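You operate a simulated robot arm through the tools that you are given. There is no shell and no other tool. Be economical: measure what you need, move in short steps, check, and stop when the job is done.

Carry out the task below with a simulated two-armed robot. There is one attempt and no reset: what you move stays moved.

Task
Open the tall shelf drawer, take the purple test stopper and put it in the inside of the tall shelf drawer and shut the drawer again. Then open the test cupboard door, take the small yellow stopper and leave it on the shelf of the test cupboard, then shut the door. Then take the black stopper and leave it on the top of the grey cupboard. Keep to this order.

The check looks at the end state, three seconds after you hand in, the way a careful person would. Anything else that was tipped, shoved, dropped, spilled or broken makes it a failure. A push-on lid holds only when it is set on centred and level and pressed home; a screw cap is set on level and turned clockwise until tight.

Robot
Two 7-joint arms with two-finger parallel grippers on one trunk, on a base that drives. Base frame: it is fixed to the floor where the robot stands at the start and does not move with it; the origin is under the middle of the robot, x ahead of it, y to its left, z up. Readings come in mm, degrees, newtons and seconds.
The left shoulder is at the start at [10, 127, 1169], the right one opposite. With the tool pointing down near the work surface each hand reaches from about 220 to 600 mm from the robot's upright axis, wherever it stands, measured 20 degrees to its own side. Places, roughly: black stopper (4x4x4 cm) [-1400, 600, 800]; inside of the tall shelf drawer [600, -400, 700]; purple test stopper (3x3x4 cm) [-900, -1000, 900]; shelf of the test cupboard [-1900, -1700, 400]; small yellow stopper (3x3x4 cm) [100, -600, 800]; tall shelf drawer [600, -400, 700]; test cupboard door [-2100, -1500, 500]; top of the grey cupboard [100, 1200, 1300]. Payload 1.57 kg a hand.
The tool frame of a hand sits at the grasp point between the pads (the TCP): z along the fingers, y along the line on which they close. The tips reach 30 mm beyond it. The gripper opens to 80 mm. The fingers are 17 mm wide and 12 mm thick; the gripper's body (40 by 82 mm) begins 80 mm behind the TCP.
Orientation is that of the tool frame in the base frame, as a unit quaternion [x, y, z, w]. With the fingers straight down and closing along the base's y, the tool's x points along the base's -x, its y along +y and its z along -z.

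Tools
- The arms move only by the tool move_arm. It takes "left_increments", "right_increments" or both (then of equal length, played together; a hand with none holds still); each is a list of rows, each a list of 7 numbers: the opening, from 0 (shut) to 1 (fully open), then the shift along the tool's x, y, z in mm, then the turn, a rotation vector about the tool's x, y, z in degrees. In form: [[hand, tx, ty, tz, wx, wy, wz], ...]. A call has 1 to 8 rows; each row shifts and turns the commanded pose from where the row before left it, along the tool's axes as they then stand. Each row takes 0.2 s and may step no farther than 50 mm and 8.6 degrees from the row before; otherwise, or with a gripper value out of range, the whole call is refused. A pose out of reach is approached as far as the arm can. The call stops where the force on the tool passes 40 N (or 10 N more than at its start, if that is more) or the arm is blocked; 0.2 s more then pass. The fingers move at their own pace (about 45 mm/s each) and stop on an object; they squeeze with about 38 N. The grip force told is the motor's: it shows also when the fingers shut on nothing. Time passes only in rows, and 0.2 s behind the last, so rows that do not move let the fingers close. The reply holds the time, the measured pose of the TCP, the force on the tool along the base axes, the opening and the grip force, in the units named above and with some noise, with the torque about the TCP (base axes, N m) and any sound that the robot's microphone picked up, and new pictures: "show" is both (left out), scene, wrist or none (wrist: the cameras of the hands that moved).
- Cameras (640 x 400 px; columns grow to the right, rows downward): "scene" is now at [81, -17.5, 1290.1]; the picture's right is [-0.39, -0.92, 0.01], its down [-0.57, 0.23, -0.79] and it looks along [0.72, -0.31, -0.62] (base axes); focal length 238 px, centre (320, 200). "left" rides on the left gripper at [72, 6, -122] in its tool frame; the picture's right is [-0.09, 1.00, 0.00], its down [-0.84, -0.08, -0.54] and it looks along [-0.54, -0.05, 0.84] (tool axes); focal length 238 px, centre (320, 200). "right" rides on the right gripper at [72, -7, -122] in its tool frame; the picture's right is [0.09, 1.00, 0.00], its down [-0.84, 0.08, -0.54] and it looks along [-0.54, 0.05, 0.84] (tool axes); focal length 238 px, centre (320, 200). There is no depth. A picture from a camera that has moved, and an enlarged one, comes with that camera's place and axes in the base frame and with its lens.
- lift_body(by): slides the trunk up (or, below 0, down) by that many mm; the arms and the scene camera ride with it, the base frame stays. It gives what a move gives, with no picture.
- roll_base(legs): drives the robot by 1 to 6 legs, each [ahead, left, turn to the left] in mm, mm and degrees, along the robot's own axes; the way and the turn of a leg run together, so that a leg with both is an arc; at most 1500 mm and 180 degrees a leg. The arms and the cameras ride along, it lands a little off, and it stops where it bumps. It gives what a move gives, and a new picture of the scene camera.
- aim_head(pan, tilt): turns the head with the scene camera to pan (to the left, within 80 degrees either way) and tilt (down, from -29 to 69), counted from straight ahead of the robot. It gives what a move gives, and a new picture of the scene camera.
- inspect(camera, box): a new picture of the part [left, top, right, bottom] of that camera's present view, enlarged. The clock stands still meanwhile.
- close_job(): hands the job in; it is judged then, once.

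Go step by step. Nothing tells you exact positions but the pictures and the camera data: compare them with the known pose of the tool, close in by small moves and look again before you grip or let go. The budget is 165 turns and 260 pictures, counting those below and the enlarged ones. Unless the task says otherwise, let go and move clear before handing in.

The tools are called after "Call:" as a command line: name --argument value ..., lists and objects as JSON in quotes. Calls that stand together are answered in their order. move_arm: Moves the arms, as the interface text tells. Its arguments: {"type":"object","properties":{"left_increments":{"type":"array"},"right_increments":{"type":"array"},"show":{"type":"string","enum":["both","scene","wrist","none"]}},"required":[]} The other tools are called the same way: lift_body (by) slides the trunk up or down; roll_base (legs) drives the base; aim_head (pan, tilt) turns the head that bears the scene camera; inspect (camera, box) takes an enlarged picture of a part of a camera's view; close_job () hands the job in.

At the start:

```text
clock: 0.0
left_tool_pos: [436.3, 3.4, 1137.1]
left_tool_rot: [0.0, 1.0, -0.007, 0.005]
left_contact_force: [0.2, -0.1, -0.6]
left_ft_torque: [-0.02, 0.02, 0.01]
left_width: 80.0
left_grasp_force: 0.0
right_tool_pos: [250.1, -293.3, 1088.3]
right_tool_rot: [0.001, 1.0, -0.007, 0.005]
right_contact_force: [0.5, 0.2, -0.9]
right_ft_torque: [-0.04, -0.03, 0.01]
right_width: 79.8
right_grasp_force: 0.0
trunk travel left (down, up): [-223.0, 347.0]
robot x, y, heading: [1.8, -0.1, 0.0]
head pan, tilt: [-22.9, 38.8]
```

scene: 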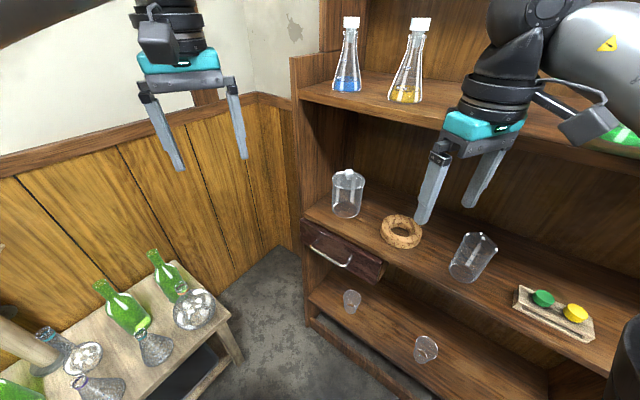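
right: 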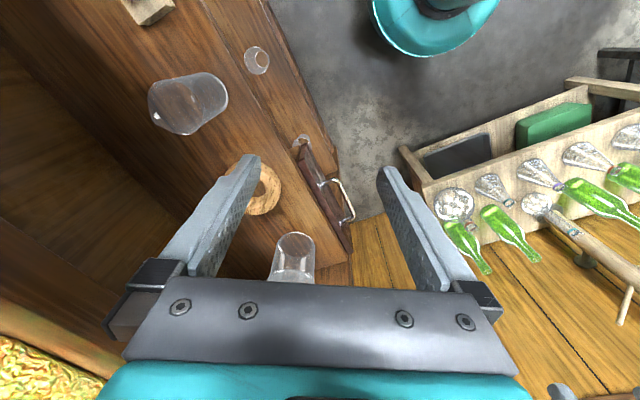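
left: 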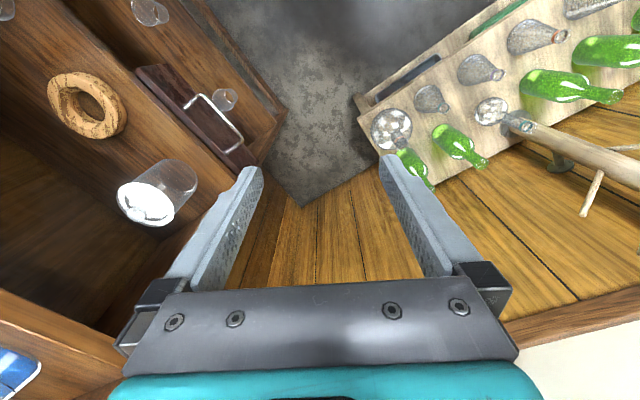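

The drawer with its wire handle is ahead to the right, at about [495, -220, 700]. I'll look closer to measure the handle and the direction the drawer faces.

Call:
inspect --camera "scene" --box '[270, 180, 430, 300]'

Call:
inspect --camera "right" --box '[240, 100, 400, 280]'

Call:
inspect --camera "left" --box '[120, 40, 300, 190]'

```text
3.33 times, centred on (350, 240) of scene
camera zoom: at [81.0, -17.5, 1290.1], right [-0.39, -0.92, 0.01], down [-0.57, 0.23, -0.79], along [0.72, -0.31, -0.62], focal length 792 px, centre (220, 67)
```

zoom: 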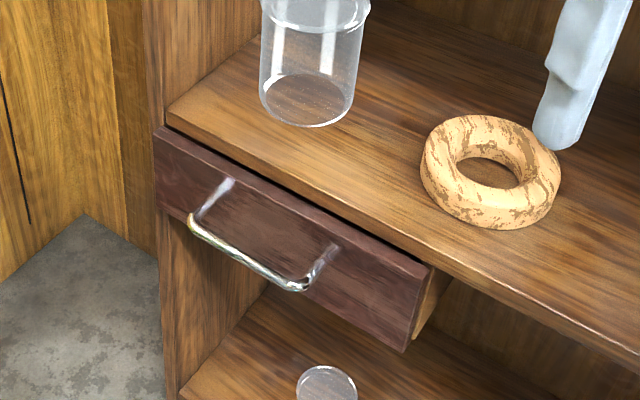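

```text
2.22 times, centred on (320, 190) of right
camera zoom: at [175.5, -297.6, 1209.8], right [-0.09, 1.0, -0.01], down [0.83, 0.08, 0.55], along [0.55, 0.04, -0.84], focal length 530 px, centre (320, 222)
```

zoom: 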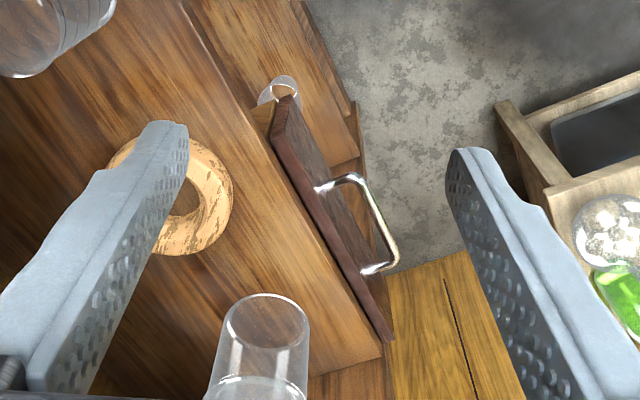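

```text
2.67 times, centred on (210, 115) of left
camera zoom: at [364.9, 13.2, 1259.2], right [0.09, 1.0, -0.01], down [0.83, -0.07, 0.55], along [0.55, -0.06, -0.83], focal length 636 px, centre (613, 427)
```

zoom: 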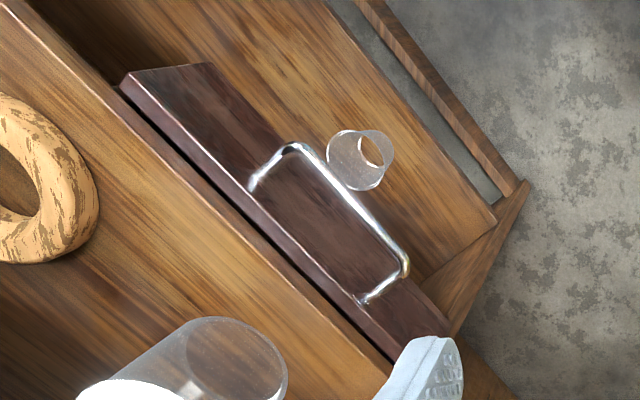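

The handle bar runs from about [438, -246, 719] to [542, -192, 719], so the shelf face is turned about 27° and the drawer pulls toward (-0.46, 0.89). Before driving I'll survey the room.

Call:
aim_head --pan 70 --tilt 35

Call:
aim_head --pan 10 --tilt 35

Call:
aim_head --pan -80 --tilt 35

```text
clock: 1.7
left_tool_pos: [438.8, 3.6, 1136.7]
left_tool_rot: [0.0, 1.0, -0.007, 0.004]
left_contact_force: [0.6, -0.1, -1.2]
left_ft_torque: [0.03, 0.0, 0.01]
left_width: 79.6
left_grasp_force: 0.0
right_tool_pos: [251.0, -292.6, 1088.4]
right_tool_rot: [0.001, 1.0, -0.007, 0.004]
right_contact_force: [0.1, -0.4, -0.6]
right_ft_torque: [0.03, 0.02, 0.01]
right_width: 80.0
right_grasp_force: 0.1
trunk travel left (down, up): [-223.0, 347.0]
robot x, y, heading: [-0.6, 0.7, 0.3]
head pan, tilt: [70.0, 35.0]
camera scene: at [32.8, 99.0, 1293.7], right [0.94, -0.34, 0.01], down [-0.19, -0.55, -0.81], along [0.29, 0.76, -0.58], focal length 238 px, centre (320, 200)
```

scene: 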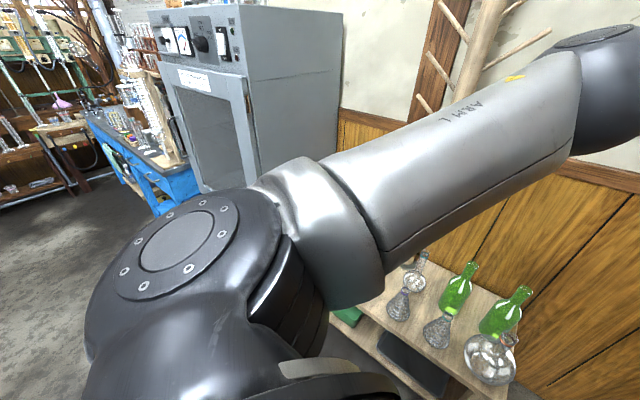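

```text
clock: 3.0
left_tool_pos: [440.3, 4.5, 1136.4]
left_tool_rot: [0.0, 1.0, -0.007, 0.004]
left_contact_force: [0.9, -0.3, 0.4]
left_ft_torque: [0.0, 0.02, -0.02]
left_width: 80.0
left_grasp_force: 0.0
right_tool_pos: [250.1, -292.4, 1087.4]
right_tool_rot: [0.001, 1.0, -0.007, 0.005]
right_contact_force: [0.1, 0.3, -0.3]
right_ft_torque: [-0.04, 0.0, 0.0]
right_width: 80.0
right_grasp_force: 0.1
trunk travel left (down, up): [-223.0, 347.0]
robot x, y, heading: [3.4, 0.9, -0.1]
head pan, tilt: [10.0, 35.0]
camera scene: at [89.3, 31.6, 1295.1], right [0.17, -0.98, 0.01], down [-0.56, -0.11, -0.82], along [0.81, 0.13, -0.57], focal length 238 px, centre (320, 200)
```

scene: 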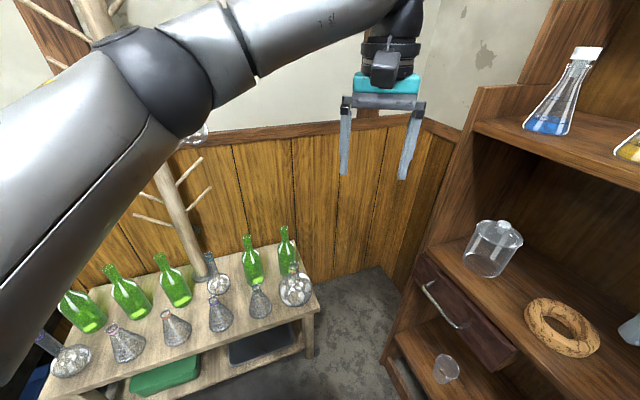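

```text
clock: 4.6
left_tool_pos: [438.2, 5.7, 1137.3]
left_tool_rot: [0.0, 1.0, -0.007, 0.004]
left_contact_force: [-0.2, 0.3, 0.2]
left_ft_torque: [0.0, -0.02, 0.0]
left_width: 80.1
left_grasp_force: 0.0
right_tool_pos: [249.6, -293.3, 1086.9]
right_tool_rot: [0.001, 1.0, -0.008, 0.004]
right_contact_force: [-0.5, 0.4, 0.0]
right_ft_torque: [-0.01, 0.04, -0.03]
right_width: 80.1
right_grasp_force: 0.1
trunk travel left (down, up): [-223.0, 347.0]
robot x, y, heading: [-0.5, 1.7, -0.2]
head pan, tilt: [-80.0, 35.0]
camera scene: at [17.9, -70.4, 1295.9], right [-0.98, -0.17, -0.01], down [-0.09, 0.55, -0.83], along [0.15, -0.81, -0.56], focal length 238 px, centre (320, 200)
```

scene: 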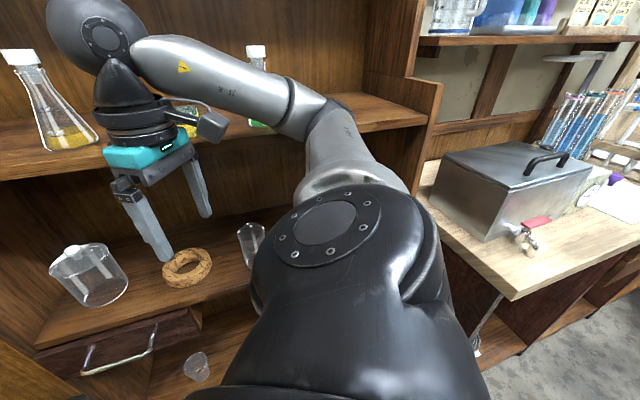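

The way is clear enough to my left, and the bottle table stands about 550 mm off. I'll move a little left and square up to the shelf so that the left arm can pull the drawer.

Call:
roll_base --legs '[[46, 190, 0], [0, 0, -62.4]]'

Call:
aim_head --pan 15 --tilt 45

```text
clock: 8.9
left_tool_pos: [244.8, -213.0, 1133.3]
left_tool_rot: [0.519, 0.855, 0.001, 0.001]
left_contact_force: [0.2, -0.5, 0.2]
left_ft_torque: [0.05, 0.0, 0.04]
left_width: 80.2
left_grasp_force: 0.0
right_tool_pos: [-106.3, -182.6, 1081.4]
right_tool_rot: [0.519, 0.855, 0.0, 0.0]
right_contact_force: [0.0, -0.4, -0.4]
right_ft_torque: [-0.01, 0.0, 0.03]
right_width: 80.0
right_grasp_force: 0.1
trunk travel left (down, up): [-223.0, 347.0]
robot x, y, heading: [46.1, 189.2, -62.6]
head pan, tilt: [-80.0, 35.0]
camera scene: at [-16.5, 126.8, 1294.6], right [-0.61, 0.79, 0.0], down [0.46, 0.35, -0.82], along [-0.65, -0.5, -0.57], focal length 238 px, centre (320, 200)
```

scene: 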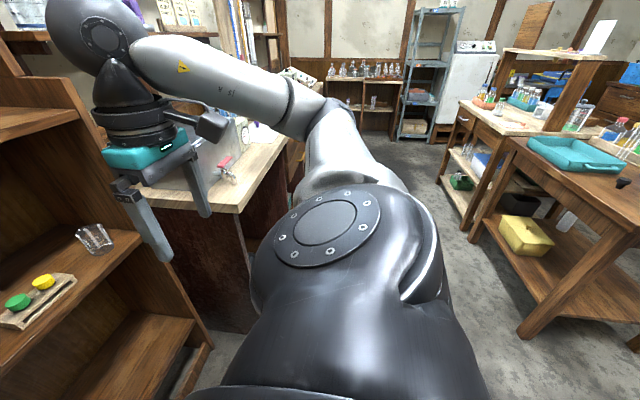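

```text
clock: 10.7
left_tool_pos: [244.8, -211.3, 1132.7]
left_tool_rot: [0.519, 0.855, 0.0, 0.0]
left_contact_force: [0.1, -0.2, 0.2]
left_ft_torque: [-0.01, 0.01, -0.04]
left_width: 79.7
left_grasp_force: 0.0
right_tool_pos: [-105.5, -181.7, 1081.0]
right_tool_rot: [0.519, 0.855, 0.0, 0.0]
right_contact_force: [0.9, 0.2, 0.5]
right_ft_torque: [0.02, 0.01, 0.03]
right_width: 80.2
right_grasp_force: 0.0
trunk travel left (down, up): [-223.0, 347.0]
robot x, y, heading: [44.0, 189.6, -62.7]
head pan, tilt: [15.0, 45.0]
camera scene: at [108.4, 120.4, 1279.8], right [-0.74, -0.67, 0.0], down [-0.48, 0.52, -0.71], along [0.48, -0.52, -0.71], focal length 238 px, centre (320, 200)
```

scene: 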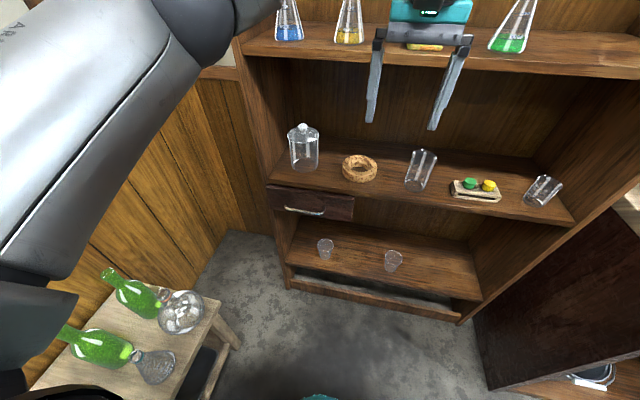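

The robot now squarely faces the shelf, with the bar about 200 mm left of centre. I'll turn the left hand so it closes across the bar and then tilt it toward the shelf.

Call:
move_arm --left_increments '[[0.7, 0, 0, 10, 0, 0, -8.5], [0.7, 0, 0, 10, 0, 0, -8.5], [0.7, 0, 0, 10, 0, 0, -8.5], [0.7, 0, 0, 10, 0, 0, -8.5], [0.7, 0, 0, 10, 0, 0, -8.5], [0.7, 0, 0, 10, 0, 0, -8.5], [0.7, 0, 0, 10, 0, 0, -8.5], [0.7, 0, 0, 10, 0, 0, -8.5]]' --show "none"

Call:
move_arm --left_increments '[[0.7, 0, 0, 10, 0, 0, -8], [0.7, 0, 0, 10, 0, 0, -8], [0.7, 0, 0, 10, 0, 0, -6], [0.7, -30, 0, 0, 8, 0, 0], [0.7, -30, 0, 0, 8, 0, 0], [0.7, -30, 0, 0, 8, 0, 0], [0.7, -30, 0, 0, 8, 0, 0], [0.7, -30, 0, 0, 8, 0, 0]]' --show "wrist"

```text
clock: 12.5
left_tool_pos: [244.4, -212.7, 1052.1]
left_tool_rot: [-0.05, 0.999, 0.0, 0.001]
left_contact_force: [-0.4, 1.0, -0.6]
left_ft_torque: [0.02, 0.0, -0.01]
left_width: 56.0
left_grasp_force: 0.0
right_tool_pos: [-106.1, -182.2, 1081.7]
right_tool_rot: [0.519, 0.855, 0.0, 0.0]
right_contact_force: [-0.5, -1.1, -0.3]
right_ft_torque: [0.0, -0.01, 0.01]
right_width: 80.0
right_grasp_force: 0.0
trunk travel left (down, up): [-223.0, 347.0]
robot x, y, heading: [42.6, 191.3, -62.6]
head pan, tilt: [15.0, 45.0]
```

```text
clock: 14.3
left_tool_pos: [378.3, -142.0, 1022.9]
left_tool_rot: [-0.224, 0.912, -0.334, 0.081]
left_contact_force: [0.6, -0.4, 0.4]
left_ft_torque: [0.0, -0.02, 0.02]
left_width: 56.3
left_grasp_force: 0.1
right_tool_pos: [-104.9, -182.2, 1080.9]
right_tool_rot: [0.519, 0.855, -0.001, 0.0]
right_contact_force: [-0.3, 0.3, 0.3]
right_ft_torque: [0.02, -0.03, 0.03]
right_width: 79.9
right_grasp_force: 0.1
trunk travel left (down, up): [-223.0, 347.0]
robot x, y, heading: [42.9, 184.9, -62.4]
head pan, tilt: [15.0, 45.0]
camera left: at [275.8, -100.9, 1113.7], right [-0.27, 0.72, -0.64], down [0.61, 0.64, 0.46], along [0.75, -0.27, -0.61], focal length 238 px, centre (320, 200)
```

left: 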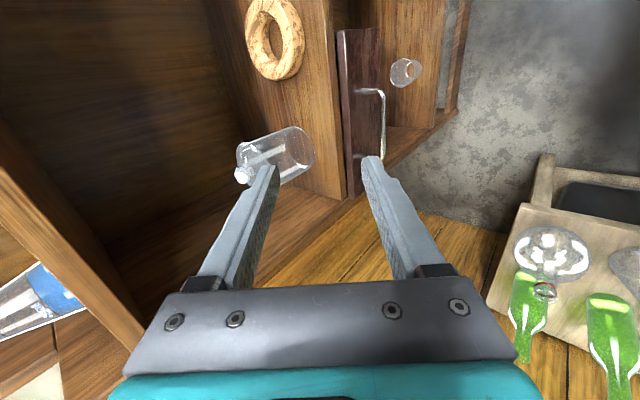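

The bar appears where I predicted it in the wrist picture. Next I'll move to a point 120 mm short of it along the finger axis.

Call:
move_arm --left_increments '[[0.7, -12.8, 20.8, 37.9, 0, 0, 0], [0.7, -12.8, 20.8, 37.9, 0, 0, 0], [0.7, -12.8, 20.8, 37.9, 0, 0, 0], [0.7, -12.8, 20.8, 37.9, 0, 0, 0], [0.7, -12.8, 20.8, 37.9, 0, 0, 0], [0.7, 0, 0, 0, 0, 0, 0]]' --show "both"

```text
clock: 15.7
left_tool_pos: [454.6, -151.2, 810.6]
left_tool_rot: [-0.222, 0.913, -0.332, 0.081]
left_contact_force: [0.4, -0.6, -0.1]
left_ft_torque: [0.04, 0.0, 0.0]
left_width: 55.9
left_grasp_force: 0.1
right_tool_pos: [-105.0, -181.1, 1082.3]
right_tool_rot: [0.519, 0.855, 0.0, 0.0]
right_contact_force: [0.8, 0.2, 0.3]
right_ft_torque: [-0.06, 0.0, -0.02]
right_width: 79.9
right_grasp_force: 0.0
trunk travel left (down, up): [-223.0, 347.0]
robot x, y, heading: [43.3, 187.9, -62.5]
head pan, tilt: [15.0, 45.0]
camera scene: at [108.4, 120.4, 1279.8], right [-0.74, -0.68, 0.0], down [-0.48, 0.52, -0.71], along [0.48, -0.52, -0.71], focal length 238 px, centre (320, 200)
camera left: at [352.2, -108.6, 900.8], right [-0.27, 0.72, -0.64], down [0.61, 0.64, 0.46], along [0.75, -0.27, -0.61], focal length 238 px, centre (320, 200)
```

scene: 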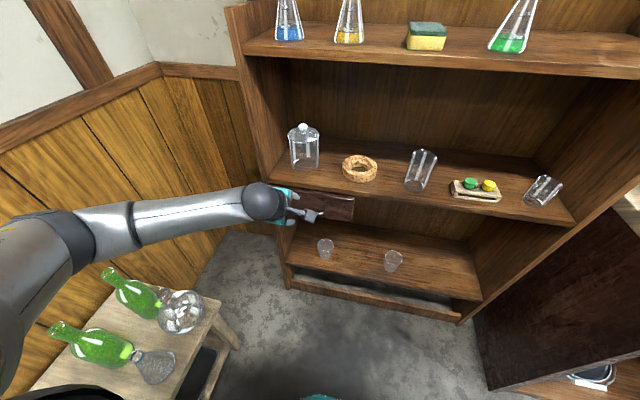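
left: 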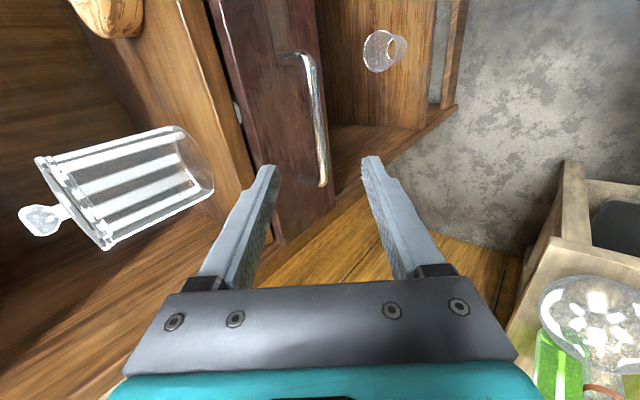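

The bar lies between the fingers within a few millimetres. I'll advance and close on it.

Call:
move_arm --left_increments '[[0.7, 3, -1, 40, 0, 0, 0], [0.7, 3, -1, 40, 0, 0, 0], [0.7, 2, -1, 36, 0, 0, 0], [0, 0, 0, 0, 0, 0, 0], [0, 0, 0, 0, 0, 0, 0], [0, 0, 0, 0, 0, 0, 0], [0, 0, 0, 0, 0, 0, 0]]' --show "both"

```text
clock: 16.4
left_tool_pos: [473.2, -203.2, 751.7]
left_tool_rot: [-0.225, 0.911, -0.336, 0.081]
left_contact_force: [-11.1, 22.4, 17.6]
left_ft_torque: [-0.63, -0.46, 0.22]
left_width: 48.8
left_grasp_force: 0.0
right_tool_pos: [-106.5, -179.5, 1082.8]
right_tool_rot: [0.518, 0.855, 0.0, 0.001]
right_contact_force: [-0.1, -0.1, -0.5]
right_ft_torque: [0.02, 0.05, -0.01]
right_width: 79.9
right_grasp_force: 0.0
trunk travel left (down, up): [-223.0, 347.0]
robot x, y, heading: [46.8, 190.2, -62.2]
head pan, tilt: [15.0, 45.0]
stopped in row 3 (left hand): the force on the tool passed its limit at 137 N (the readings are from after the stop); the commanded pose is now the measured one
camera scene: at [106.7, 123.7, 1280.3], right [-0.74, -0.68, 0.0], down [-0.48, 0.52, -0.71], along [0.48, -0.52, -0.71], focal length 238 px, centre (320, 200)
camera left: at [371.7, -162.1, 841.3], right [-0.27, 0.71, -0.65], down [0.61, 0.65, 0.46], along [0.75, -0.27, -0.61], focal length 238 px, centre (320, 200)
```

scene: 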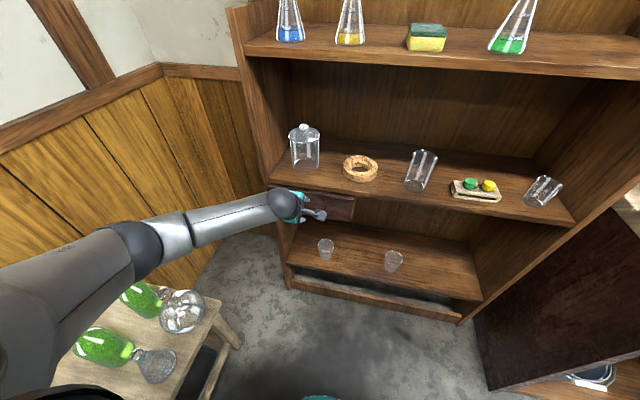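
left: 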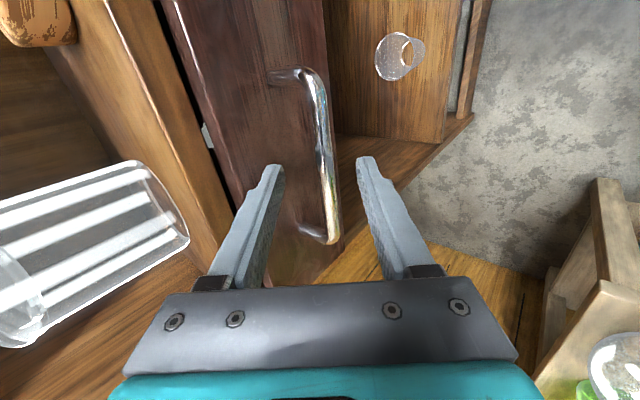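

The upper fingertip touched something short of the bar. I'll look closely before going on.

Call:
inspect --camera "left" --box '[140, 40, 440, 260]'

Call:
inspect --camera "scene" --box '[240, 150, 380, 250]'

```text
1.82 times, centred on (290, 150) of left
camera zoom: at [371.7, -162.1, 841.3], right [-0.27, 0.71, -0.65], down [0.61, 0.65, 0.46], along [0.75, -0.27, -0.61], focal length 433 px, centre (374, 291)
```

zoom: 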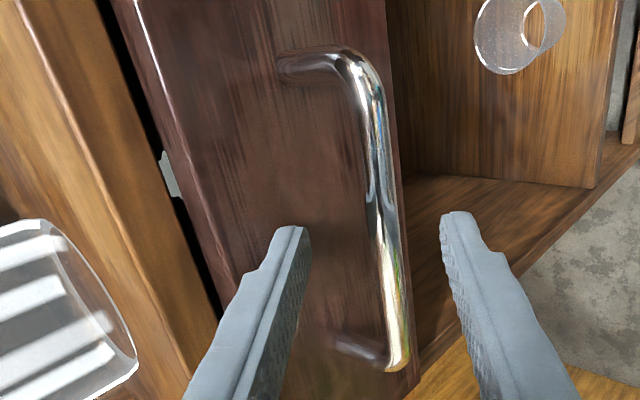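

```text
4.00 times, centred on (310, 200) of scene
camera zoom: at [106.7, 123.7, 1280.3], right [-0.74, -0.68, 0.0], down [-0.48, 0.52, -0.71], along [0.48, -0.52, -0.71], focal length 951 px, centre (360, 200)
```

zoom: 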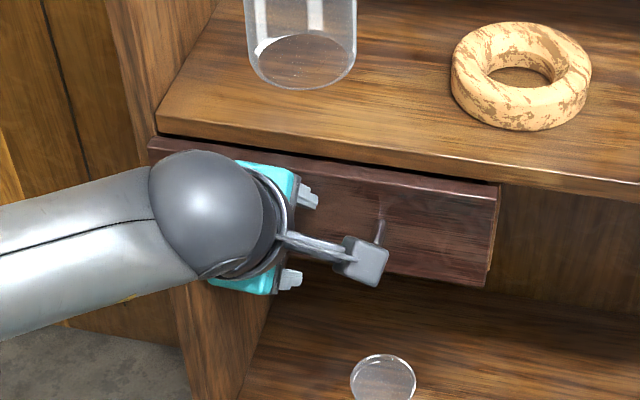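

The upper finger touched the drawer's front face, because the gap behind the bar is only about 30 mm. I'll back off and tilt the hand to nearly horizontal so the fingers pass above and below the bar.

Call:
move_arm --left_increments '[[0.7, 0, 0, -35, 0, 0, 0], [0.7, -4, 29, 0, 0, 0, 0], [0.7, -4, 29, 0, 0, 0, 0], [0.7, 0, 0, 0, 7, 0, 0], [0.7, 0, 0, 0, 7, 0, 0], [0.7, 0, 0, 0, 7, 0, 0], [0.7, 0, 0, 0, 7, 0, 0], [0.7, 0, 0, 0, 7, 0, 0]]' --show "wrist"

```text
clock: 18.1
left_tool_pos: [455.0, -150.3, 745.3]
left_tool_rot: [-0.223, 0.912, -0.333, 0.081]
left_contact_force: [0.7, -0.8, -1.0]
left_ft_torque: [-0.01, -0.01, -0.01]
left_width: 56.1
left_grasp_force: 0.2
left hand out of reach, approached as far as the arm can: row 3, 4, 5, 6, 7, 8
right_tool_pos: [-104.4, -182.4, 1080.8]
right_tool_rot: [0.519, 0.855, 0.0, 0.001]
right_contact_force: [0.2, -0.6, 0.4]
right_ft_torque: [-0.03, -0.01, 0.01]
right_width: 80.0
right_grasp_force: 0.1
trunk travel left (down, up): [-223.0, 347.0]
robot x, y, heading: [45.8, 188.5, -62.4]
head pan, tilt: [15.0, 45.0]
camera left: at [352.3, -109.0, 834.5], right [-0.27, 0.72, -0.64], down [0.61, 0.64, 0.46], along [0.75, -0.27, -0.61], focal length 238 px, centre (320, 200)
```

left: 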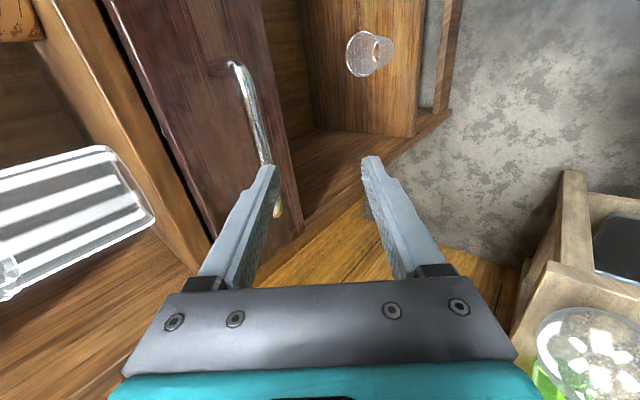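

The arm can't tilt further this close in. I'll back the robot off and lower the trunk a little so the forearm lies flatter, then retry.

Call:
roll_base --legs '[[-150, 0, 0]]'

Call:
move_arm --left_increments '[[0.7, 0, -30, 10, 0, 0, 0], [0.7, 0, -30, 10, 0, 0, 0], [0.7, 0, -30, 10, 0, 0, 0], [0.7, 0, -20, 10, 0, 0, 0]]' --show "none"

```text
clock: 19.5
left_tool_pos: [386.2, -17.2, 744.0]
left_tool_rot: [-0.223, 0.912, -0.334, 0.08]
left_contact_force: [0.3, -0.6, 0.2]
left_ft_torque: [0.0, 0.01, 0.0]
left_width: 56.1
left_grasp_force: 0.0
right_tool_pos: [-173.2, -50.1, 1081.1]
right_tool_rot: [0.519, 0.855, 0.0, 0.0]
right_contact_force: [0.1, 0.3, 0.2]
right_ft_torque: [-0.02, 0.0, -0.04]
right_width: 80.0
right_grasp_force: 0.0
trunk travel left (down, up): [-223.0, 347.0]
robot x, y, heading: [-25.0, 320.4, -62.8]
head pan, tilt: [15.0, 45.0]
camera scene: at [39.6, 252.7, 1279.9], right [-0.74, -0.68, 0.0], down [-0.48, 0.52, -0.71], along [0.48, -0.52, -0.71], focal length 238 px, centre (320, 200)
```

scene: 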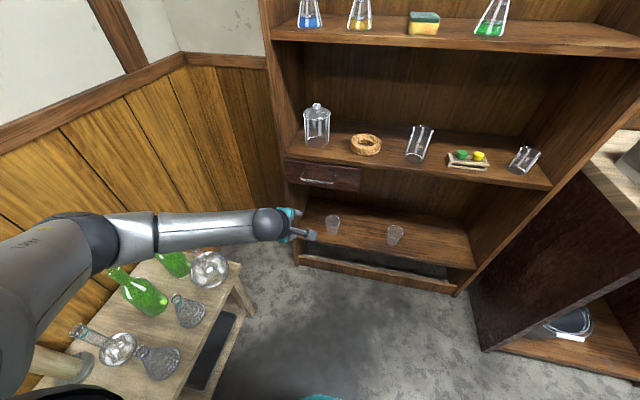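

```text
clock: 20.5
left_tool_pos: [436.2, -116.8, 784.3]
left_tool_rot: [-0.224, 0.912, -0.334, 0.081]
left_contact_force: [-0.4, -0.4, 0.1]
left_ft_torque: [0.02, 0.0, 0.01]
left_width: 56.0
left_grasp_force: 0.1
right_tool_pos: [-173.5, -49.8, 1082.1]
right_tool_rot: [0.519, 0.855, 0.0, 0.0]
right_contact_force: [0.4, 0.5, -1.1]
right_ft_torque: [-0.04, -0.02, 0.03]
right_width: 80.1
right_grasp_force: 0.1
trunk travel left (down, up): [-223.0, 347.0]
robot x, y, heading: [-24.9, 322.0, -62.6]
head pan, tilt: [15.0, 45.0]
```

Commands track from the measured pose again. Now I'll try the tilt.

Call:
move_arm --left_increments '[[0.7, 0, 0, 0, 7, 0, 0], [0.7, 0, 0, 0, 7, 0, 0], [0.7, 0, 0, 0, 7, 0, 0], [0.7, 0, 0, 0, 7, 0, 0], [0.7, 0, 0, 0, 7, 0, 0], [0.7, 0, 0, 0, 0, 0, 0]]' --show "wrist"

```text
clock: 21.9
left_tool_pos: [446.5, -109.4, 783.5]
left_tool_rot: [-0.215, 0.879, -0.414, 0.099]
left_contact_force: [0.2, -0.2, 0.7]
left_ft_torque: [0.0, -0.02, 0.02]
left_width: 56.0
left_grasp_force: 0.1
left hand out of reach, approached as far as the arm can: row 2, 3, 4, 5
right_tool_pos: [-173.8, -49.4, 1080.9]
right_tool_rot: [0.519, 0.855, 0.001, 0.0]
right_contact_force: [0.4, -0.8, -0.1]
right_ft_torque: [-0.01, -0.02, -0.02]
right_width: 79.7
right_grasp_force: 0.1
trunk travel left (down, up): [-223.0, 347.0]
robot x, y, heading: [-18.6, 320.6, -62.4]
head pan, tilt: [15.0, 45.0]
camera left: at [337.2, -56.1, 857.9], right [-0.21, 0.6, -0.77], down [0.57, 0.71, 0.4], along [0.79, -0.36, -0.5], focal length 238 px, centre (320, 200)
```

left: 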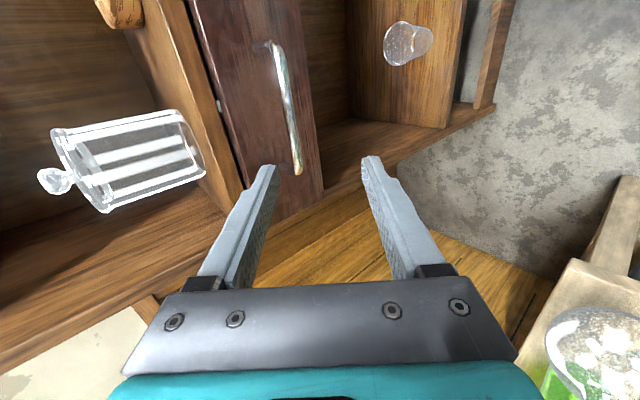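

The wrist limit is at about 50° of tilt. I'll use the opposite approach: fingers straight down and half open, with the inner finger dropped behind the bar, where the gap is about 24 mm for a 12 mm finger.

Call:
move_arm --left_increments '[[0.5, 0, 0, 0, -8.2, 0, 0], [0.5, 0, 0, 0, -8.2, 0, 0], [0.5, 0, 0, 0, -8.2, 0, 0], [0.5, 0, 0, 0, -8.2, 0, 0], [0.5, 0, 0, 0, -8.2, 0, 0], [0.5, 0, 0, 0, -8.2, 0, 0], [0.5, 6, 22, -20, 0, 0, 0], [0.5, 6, 22, -20, 0, 0, 0]]' --show "none"

Call:
roll_base --legs '[[120, 0, 0]]'

Call:
inspect --camera "left" --box '[0, 0, 640, 400]'

```text
clock: 23.7
left_tool_pos: [392.1, -36.3, 831.8]
left_tool_rot: [-0.237, 0.971, -0.01, 0.001]
left_contact_force: [-0.4, -0.2, -0.1]
left_ft_torque: [-0.06, 0.03, 0.0]
left_width: 39.9
left_grasp_force: 0.0
left hand out of reach, approached as far as the arm can: row 5, 6
right_tool_pos: [-173.5, -50.0, 1081.0]
right_tool_rot: [0.518, 0.855, 0.0, 0.001]
right_contact_force: [-1.0, 0.7, 0.5]
right_ft_torque: [-0.01, 0.0, 0.0]
right_width: 80.0
right_grasp_force: 0.2
trunk travel left (down, up): [-223.0, 347.0]
robot x, y, heading: [-22.6, 320.7, -62.7]
head pan, tilt: [15.0, 45.0]
```

```text
clock: 24.9
left_tool_pos: [448.0, -141.5, 831.2]
left_tool_rot: [-0.237, 0.971, -0.011, 0.001]
left_contact_force: [-0.2, -0.2, -0.3]
left_ft_torque: [0.04, 0.01, 0.02]
left_width: 40.1
left_grasp_force: 0.1
right_tool_pos: [-119.2, -155.9, 1080.9]
right_tool_rot: [0.519, 0.855, 0.0, 0.0]
right_contact_force: [0.8, -1.0, -0.1]
right_ft_torque: [0.03, 0.02, 0.01]
right_width: 80.1
right_grasp_force: 0.1
trunk travel left (down, up): [-223.0, 347.0]
robot x, y, heading: [35.8, 216.1, -62.6]
head pan, tilt: [15.0, 45.0]
camera scene: at [94.9, 146.8, 1279.7], right [-0.74, -0.68, 0.0], down [-0.48, 0.52, -0.71], along [0.48, -0.52, -0.71], focal length 238 px, centre (320, 200)
```

scene: 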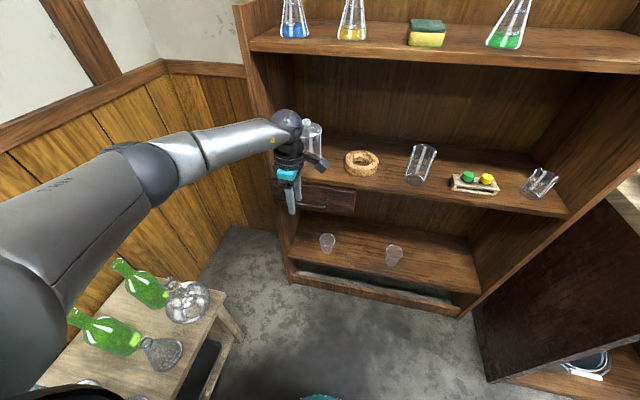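

```text
1.00 times, centred on (320, 200) of left (not enlarged: the box is as wide or as high as the picture)
camera zoom: at [380.5, -166.6, 954.0], right [-0.38, 0.93, -0.02], down [0.77, 0.33, 0.54], along [0.51, 0.19, -0.84], focal length 238 px, centre (320, 200)
```

zoom: 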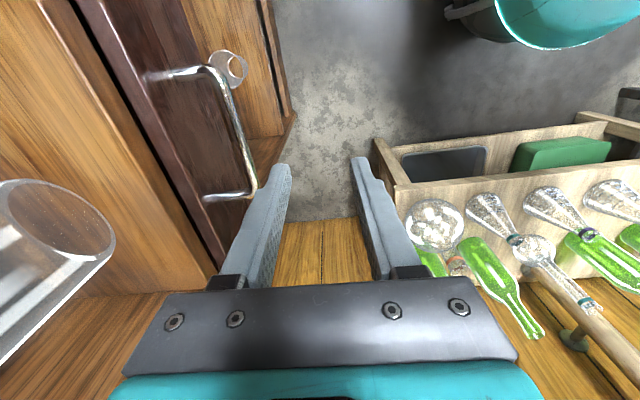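

From above, the bar runs between left-coordinates 272 and 390 at inward depth about 419. I'll move over it, aiming the inner finger between bar and face, and look again.

Call:
move_arm --left_increments '[[0.5, 0, -27, 0, 0, 0, 0], [0.5, 0, -27, 0, 0, 0, 0], [0.5, 0, -26, 0, 0, 0, 0], [0.5, 0, 0, 20, 0, 0, 0]]' --show "both"

```text
clock: 25.9
left_tool_pos: [472.9, -193.3, 813.2]
left_tool_rot: [-0.235, 0.972, -0.01, 0.001]
left_contact_force: [-0.1, -0.4, 0.6]
left_ft_torque: [-0.01, -0.04, -0.02]
left_width: 40.2
left_grasp_force: 0.0
left hand out of reach, approached as far as the arm can: row 3, 4
right_tool_pos: [-118.9, -155.6, 1080.5]
right_tool_rot: [0.518, 0.855, 0.0, 0.0]
right_contact_force: [0.4, 0.1, 0.0]
right_ft_torque: [0.04, 0.01, -0.01]
right_width: 80.0
right_grasp_force: 0.1
trunk travel left (down, up): [-223.0, 347.0]
robot x, y, heading: [30.6, 215.7, -62.3]
head pan, tilt: [15.0, 45.0]
camera scene: at [94.1, 147.2, 1279.8], right [-0.74, -0.68, 0.0], down [-0.48, 0.52, -0.71], along [0.48, -0.52, -0.71], focal length 238 px, centre (320, 200)
camera left: at [405.1, -217.3, 936.8], right [-0.38, 0.93, -0.02], down [0.78, 0.33, 0.54], along [0.51, 0.19, -0.84], focal length 238 px, centre (320, 200)
```

scene: 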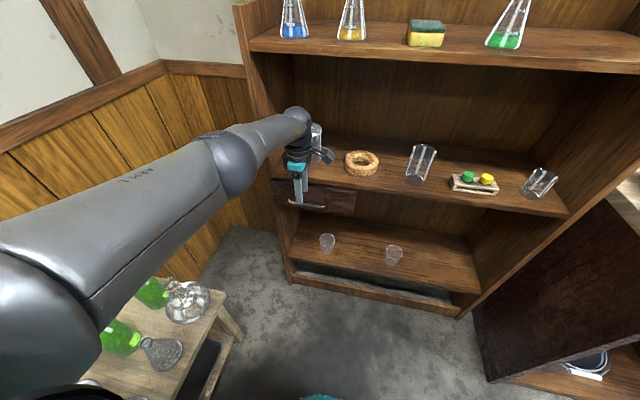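
left: 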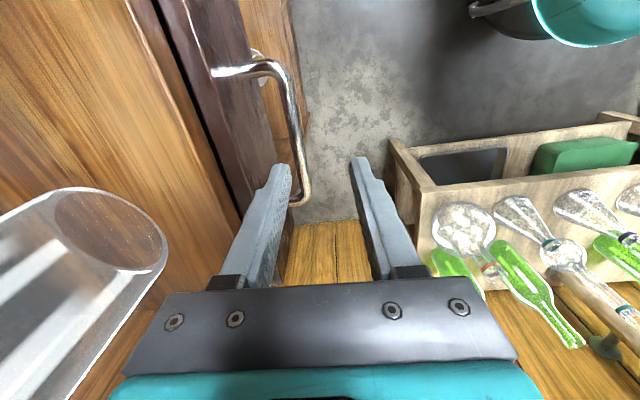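

I need to come a bit nearer. I'll pull the hand back 40 mm, roll ahead 65 mm, and then check the alignment over the bar.

Call:
move_arm --left_increments '[[0.5, 0, 40, 0, 0, 0, 0]]' --show "none"

Call:
roll_base --legs '[[62, 0, 0]]'

Call:
inspect --camera "left" --box '[0, 0, 640, 400]'

```text
clock: 26.4
left_tool_pos: [454.4, -155.9, 814.1]
left_tool_rot: [-0.239, 0.971, -0.009, 0.003]
left_contact_force: [-0.4, 0.2, 0.1]
left_ft_torque: [0.02, -0.01, 0.01]
left_width: 40.2
left_grasp_force: 0.1
right_tool_pos: [-120.2, -155.8, 1080.7]
right_tool_rot: [0.519, 0.855, 0.001, 0.001]
right_contact_force: [-1.1, 0.6, -0.4]
right_ft_torque: [0.03, -0.07, 0.0]
right_width: 79.9
right_grasp_force: 0.1
trunk travel left (down, up): [-223.0, 347.0]
robot x, y, heading: [32.1, 214.3, -62.7]
head pan, tilt: [15.0, 45.0]
```

```text
clock: 27.3
left_tool_pos: [483.7, -211.3, 813.0]
left_tool_rot: [-0.238, 0.971, -0.01, 0.001]
left_contact_force: [0.3, 0.1, 0.5]
left_ft_torque: [0.03, -0.04, -0.02]
left_width: 40.1
left_grasp_force: 0.1
right_tool_pos: [-90.4, -209.9, 1081.1]
right_tool_rot: [0.518, 0.855, 0.0, 0.0]
right_contact_force: [0.1, -1.2, 0.0]
right_ft_torque: [0.03, 0.04, 0.01]
right_width: 79.9
right_grasp_force: 0.0
trunk travel left (down, up): [-223.0, 347.0]
robot x, y, heading: [61.6, 161.4, -62.6]
head pan, tilt: [15.0, 45.0]
camera scene: at [123.1, 92.8, 1279.7], right [-0.74, -0.68, 0.0], down [-0.48, 0.52, -0.71], along [0.48, -0.52, -0.71], focal length 238 px, centre (320, 200)
```

scene: 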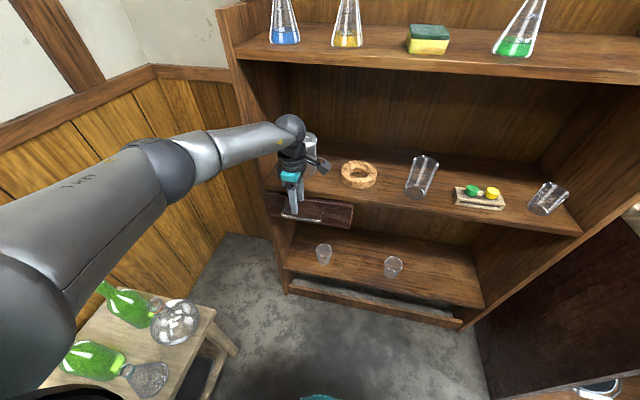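

```text
1.00 times, centred on (320, 200) of left (not enlarged: the box is as wide or as high as the picture)
camera zoom: at [416.1, -235.2, 936.0], right [-0.38, 0.93, -0.02], down [0.77, 0.33, 0.54], along [0.51, 0.19, -0.84], focal length 238 px, centre (320, 200)
```

zoom: 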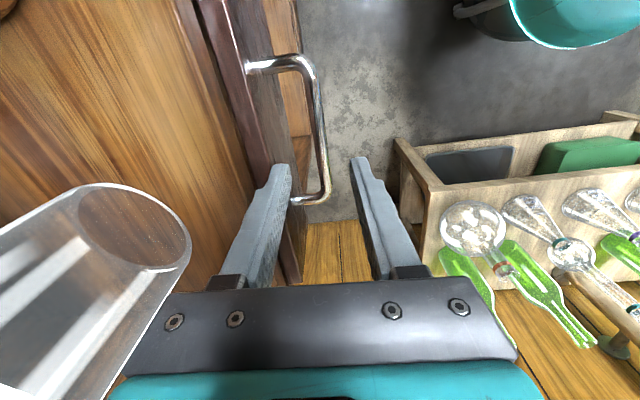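

The bar lies directly under the middle of the open fingers, and the face is about 44 mm behind it. I'll go straight down 75 mm and close on the bar.

Call:
move_arm --left_increments '[[0.5, 0, 2, 25, 0, 0, 0], [0.5, 0, 0, 25, 0, 0, 0], [0.5, 0, 0, 25, 0, 0, 0], [0.5, 0, 0, 10, 0, 0, 0], [0, 0, 0, 0, 0, 0, 0], [0, 0, 0, 0, 0, 0, 0], [0, 0, 0, 0, 0, 0, 0]]' --show "both"

```text
clock: 28.9
left_tool_pos: [483.4, -209.7, 728.1]
left_tool_rot: [-0.238, 0.971, -0.011, 0.001]
left_contact_force: [-0.7, -0.9, -1.7]
left_ft_torque: [0.02, -0.12, 0.33]
left_width: 12.6
left_grasp_force: 25.1
right_tool_pos: [-90.3, -208.9, 1081.7]
right_tool_rot: [0.518, 0.855, 0.0, 0.0]
right_contact_force: [-0.5, 0.7, 0.1]
right_ft_torque: [0.0, 0.0, 0.02]
right_width: 80.0
right_grasp_force: 0.1
trunk travel left (down, up): [-223.0, 347.0]
robot x, y, heading: [61.3, 161.3, -62.4]
head pan, tilt: [15.0, 45.0]
camera scene: at [122.7, 93.3, 1279.8], right [-0.74, -0.68, 0.0], down [-0.48, 0.52, -0.71], along [0.48, -0.52, -0.71], focal length 238 px, centre (320, 200)
camera left: at [415.1, -234.7, 851.4], right [-0.38, 0.93, -0.02], down [0.77, 0.33, 0.54], along [0.51, 0.19, -0.84], focal length 238 px, centre (320, 200)
```

scene: 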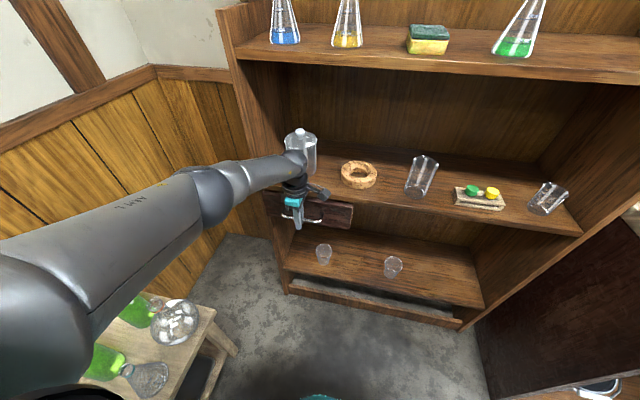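
left: 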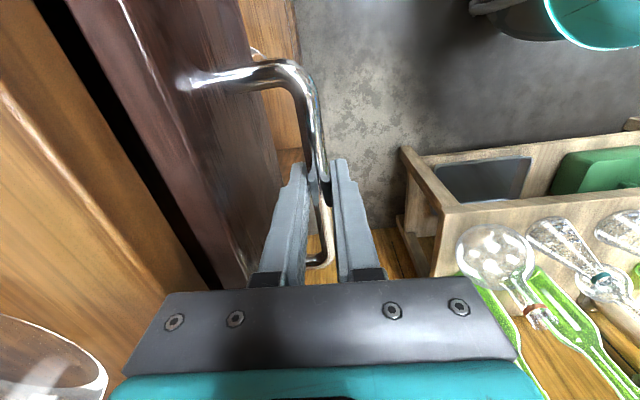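

The bar is gripped. Now I'll pull straight out 200 mm.

Call:
move_arm --left_increments '[[0, 0, 25, 0, 0, 0, 0], [0, 0, 25, 0, 0, 0, 0], [0, 0, 25, 0, 0, 0, 0], [0, 0, 25, 0, 0, 0, 0], [0, 0, 25, 0, 0, 0, 0], [0, 0, 25, 0, 0, 0, 0], [0, 0, 25, 0, 0, 0, 0], [0, 0, 25, 0, 0, 0, 0]]' --show "scene"

```text
clock: 30.7
left_tool_pos: [385.3, -35.2, 724.9]
left_tool_rot: [-0.235, 0.972, -0.013, -0.003]
left_contact_force: [-21.8, -10.6, 16.5]
left_ft_torque: [-0.06, 0.03, 0.53]
left_width: 12.6
left_grasp_force: 29.3
right_tool_pos: [-93.8, -209.9, 1080.9]
right_tool_rot: [0.519, 0.855, 0.001, 0.0]
right_contact_force: [0.5, 0.4, -0.5]
right_ft_torque: [-0.01, -0.02, 0.02]
right_width: 79.9
right_grasp_force: 0.0
trunk travel left (down, up): [-223.0, 347.0]
robot x, y, heading: [58.1, 162.5, -62.8]
head pan, tilt: [15.0, 45.0]
camera scene: at [120.0, 93.0, 1280.0], right [-0.74, -0.68, 0.0], down [-0.48, 0.52, -0.71], along [0.48, -0.52, -0.71], focal length 238 px, centre (320, 200)
```

scene: 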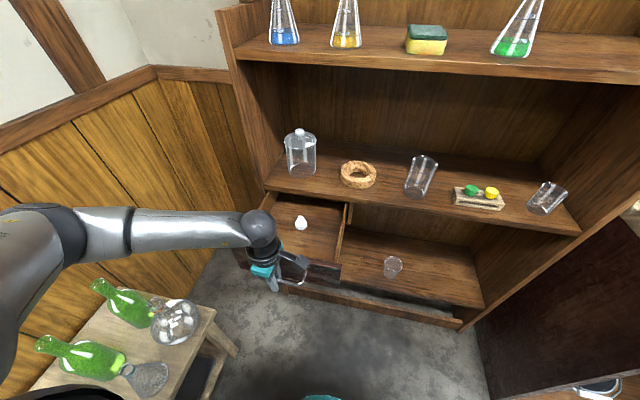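

The drawer is open about 200 mm with a white item inside. I'll let go and raise the hand clear.

Call:
move_arm --left_increments '[[0.4, 0, 0, 0, 0, 0, 0], [0.4, 0, 0, 0, 0, 0, 0], [0.4, 0, 0, -40, 0, 0, 0], [0.4, 0, 0, -45, 0, 0, 0], [0.4, 0, 0, -45, 0, 0, 0], [0.4, 0, 0, -45, 0, 0, 0], [0.4, 0, 0, -45, 0, 0, 0], [0.4, 0, 0, -45, 0, 0, 0]]' --show "both"

```text
clock: 32.5
left_tool_pos: [387.5, -26.3, 991.9]
left_tool_rot: [-0.237, 0.972, -0.01, 0.001]
left_contact_force: [0.3, 0.6, -0.7]
left_ft_torque: [0.01, -0.01, 0.01]
left_width: 32.1
left_grasp_force: 0.0
right_tool_pos: [-91.0, -208.5, 1081.4]
right_tool_rot: [0.519, 0.855, 0.0, 0.0]
right_contact_force: [-0.2, 0.1, 0.5]
right_ft_torque: [0.0, 0.0, 0.0]
right_width: 80.2
right_grasp_force: 0.0
trunk travel left (down, up): [-223.0, 347.0]
robot x, y, heading: [58.0, 163.7, -62.2]
head pan, tilt: [15.0, 45.0]
camera scene: at [122.5, 93.4, 1279.8], right [-0.74, -0.68, 0.0], down [-0.48, 0.52, -0.71], along [0.48, -0.52, -0.71], focal length 238 px, centre (320, 200)
camera left: at [320.6, -51.7, 1113.8], right [-0.38, 0.93, -0.02], down [0.77, 0.33, 0.54], along [0.51, 0.19, -0.84], focal length 238 px, centre (320, 200)
```

scene: 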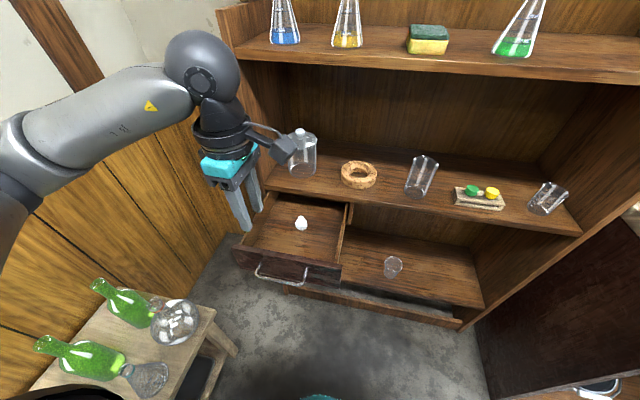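
left: 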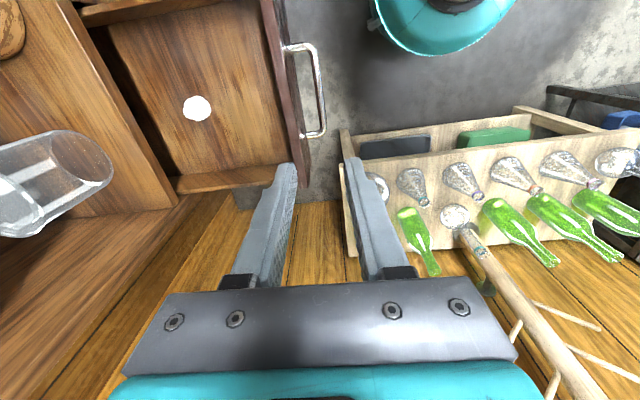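

The drawer stands open with plenty of room. Next I'll look at the bench to the right for the purple stopper.

Call:
aim_head --pan -60 --tilt 25

Call:
inspect --camera "scene" --box '[240, 0, 560, 200]'

```text
clock: 34.0
left_tool_pos: [389.8, -26.5, 990.4]
left_tool_rot: [-0.237, 0.971, -0.011, 0.001]
left_contact_force: [-0.2, 0.1, 0.5]
left_ft_torque: [-0.01, -0.01, 0.03]
left_width: 32.2
left_grasp_force: 0.0
right_tool_pos: [-89.7, -208.4, 1082.0]
right_tool_rot: [0.519, 0.855, 0.0, 0.0]
right_contact_force: [-0.7, 0.3, -0.2]
right_ft_torque: [0.0, 0.08, 0.0]
right_width: 79.8
right_grasp_force: 0.0
trunk travel left (down, up): [-223.0, 347.0]
robot x, y, heading: [62.3, 161.9, -62.5]
head pan, tilt: [-60.0, 25.0]
camera scene: at [18.3, 75.6, 1310.4], right [-0.84, 0.54, 0.0], down [0.23, 0.36, -0.91], along [-0.49, -0.77, -0.42], focal length 238 px, centre (320, 200)
```

scene: 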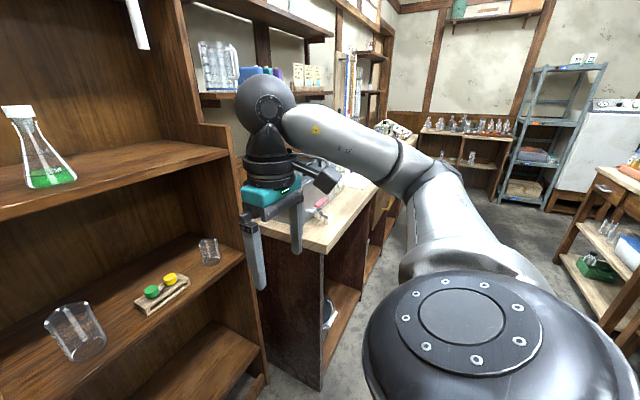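

```text
2.00 times, centred on (400, 100) of scene
camera zoom: at [18.3, 75.6, 1310.4], right [-0.84, 0.54, 0.0], down [0.23, 0.36, -0.91], along [-0.49, -0.77, -0.42], focal length 475 px, centre (160, 400)
```

zoom: 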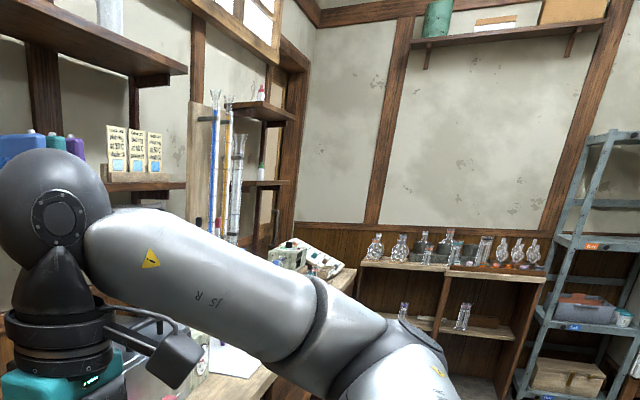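

The bench runs along the same wall to the right, standing out about 240 mm further than the shelf. I'll back off and slide right along the aisle to the purple stopper.

Call:
roll_base --legs '[[-150, 0, 0], [0, -1350, 0]]'

Call:
aim_head --pan 0 --tilt 40

```text
clock: 41.7
left_tool_pos: [-873.7, -515.9, 991.4]
left_tool_rot: [-0.236, 0.972, -0.01, 0.002]
left_contact_force: [0.0, 0.4, 0.3]
left_ft_torque: [-0.03, 0.0, 0.03]
left_width: 32.1
left_grasp_force: 0.0
right_tool_pos: [-1354.1, -696.1, 1080.7]
right_tool_rot: [0.521, 0.854, 0.0, 0.0]
right_contact_force: [0.3, 0.1, 0.5]
right_ft_torque: [0.01, -0.01, 0.0]
right_width: 80.1
right_grasp_force: 0.2
trunk travel left (down, up): [-223.0, 347.0]
robot x, y, heading: [-1202.9, -326.1, -62.8]
head pan, tilt: [-60.0, 25.0]
camera scene: at [-1243.9, -411.5, 1310.4], right [-0.84, 0.54, 0.0], down [0.23, 0.36, -0.91], along [-0.49, -0.76, -0.42], focal length 238 px, centre (320, 200)
```

scene: 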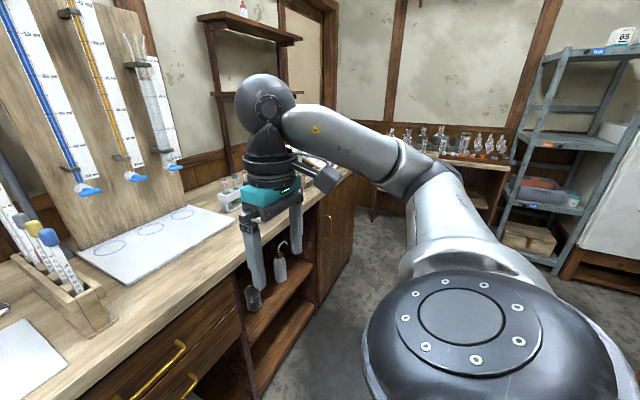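

```text
clock: 43.0
left_tool_pos: [-873.7, -515.8, 990.6]
left_tool_rot: [-0.235, 0.972, -0.01, 0.001]
left_contact_force: [0.5, 0.1, -0.8]
left_ft_torque: [0.01, 0.02, -0.02]
left_width: 32.1
left_grasp_force: 0.1
right_tool_pos: [-1354.0, -694.7, 1082.3]
right_tool_rot: [0.52, 0.854, 0.0, 0.0]
right_contact_force: [0.3, -0.4, 0.2]
right_ft_torque: [0.05, 0.02, 0.02]
right_width: 79.9
right_grasp_force: 0.1
trunk travel left (down, up): [-223.0, 347.0]
robot x, y, heading: [-1199.4, -327.8, -63.0]
head pan, tilt: [0.0, 40.0]
camera scene: at [-1155.1, -409.4, 1287.1], right [-0.89, -0.46, 0.0], down [-0.29, 0.57, -0.77], along [0.35, -0.68, -0.64], focal length 238 px, centre (320, 200)
```

scene: 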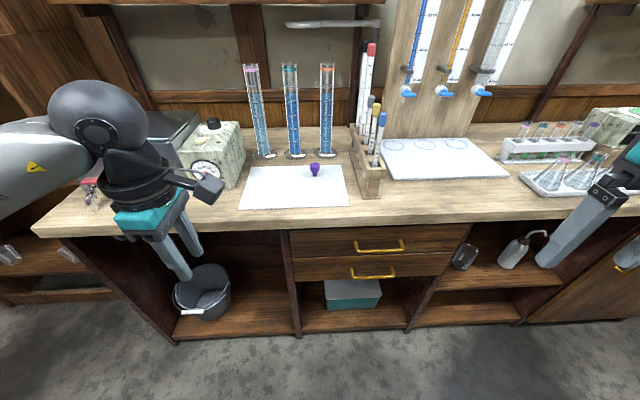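

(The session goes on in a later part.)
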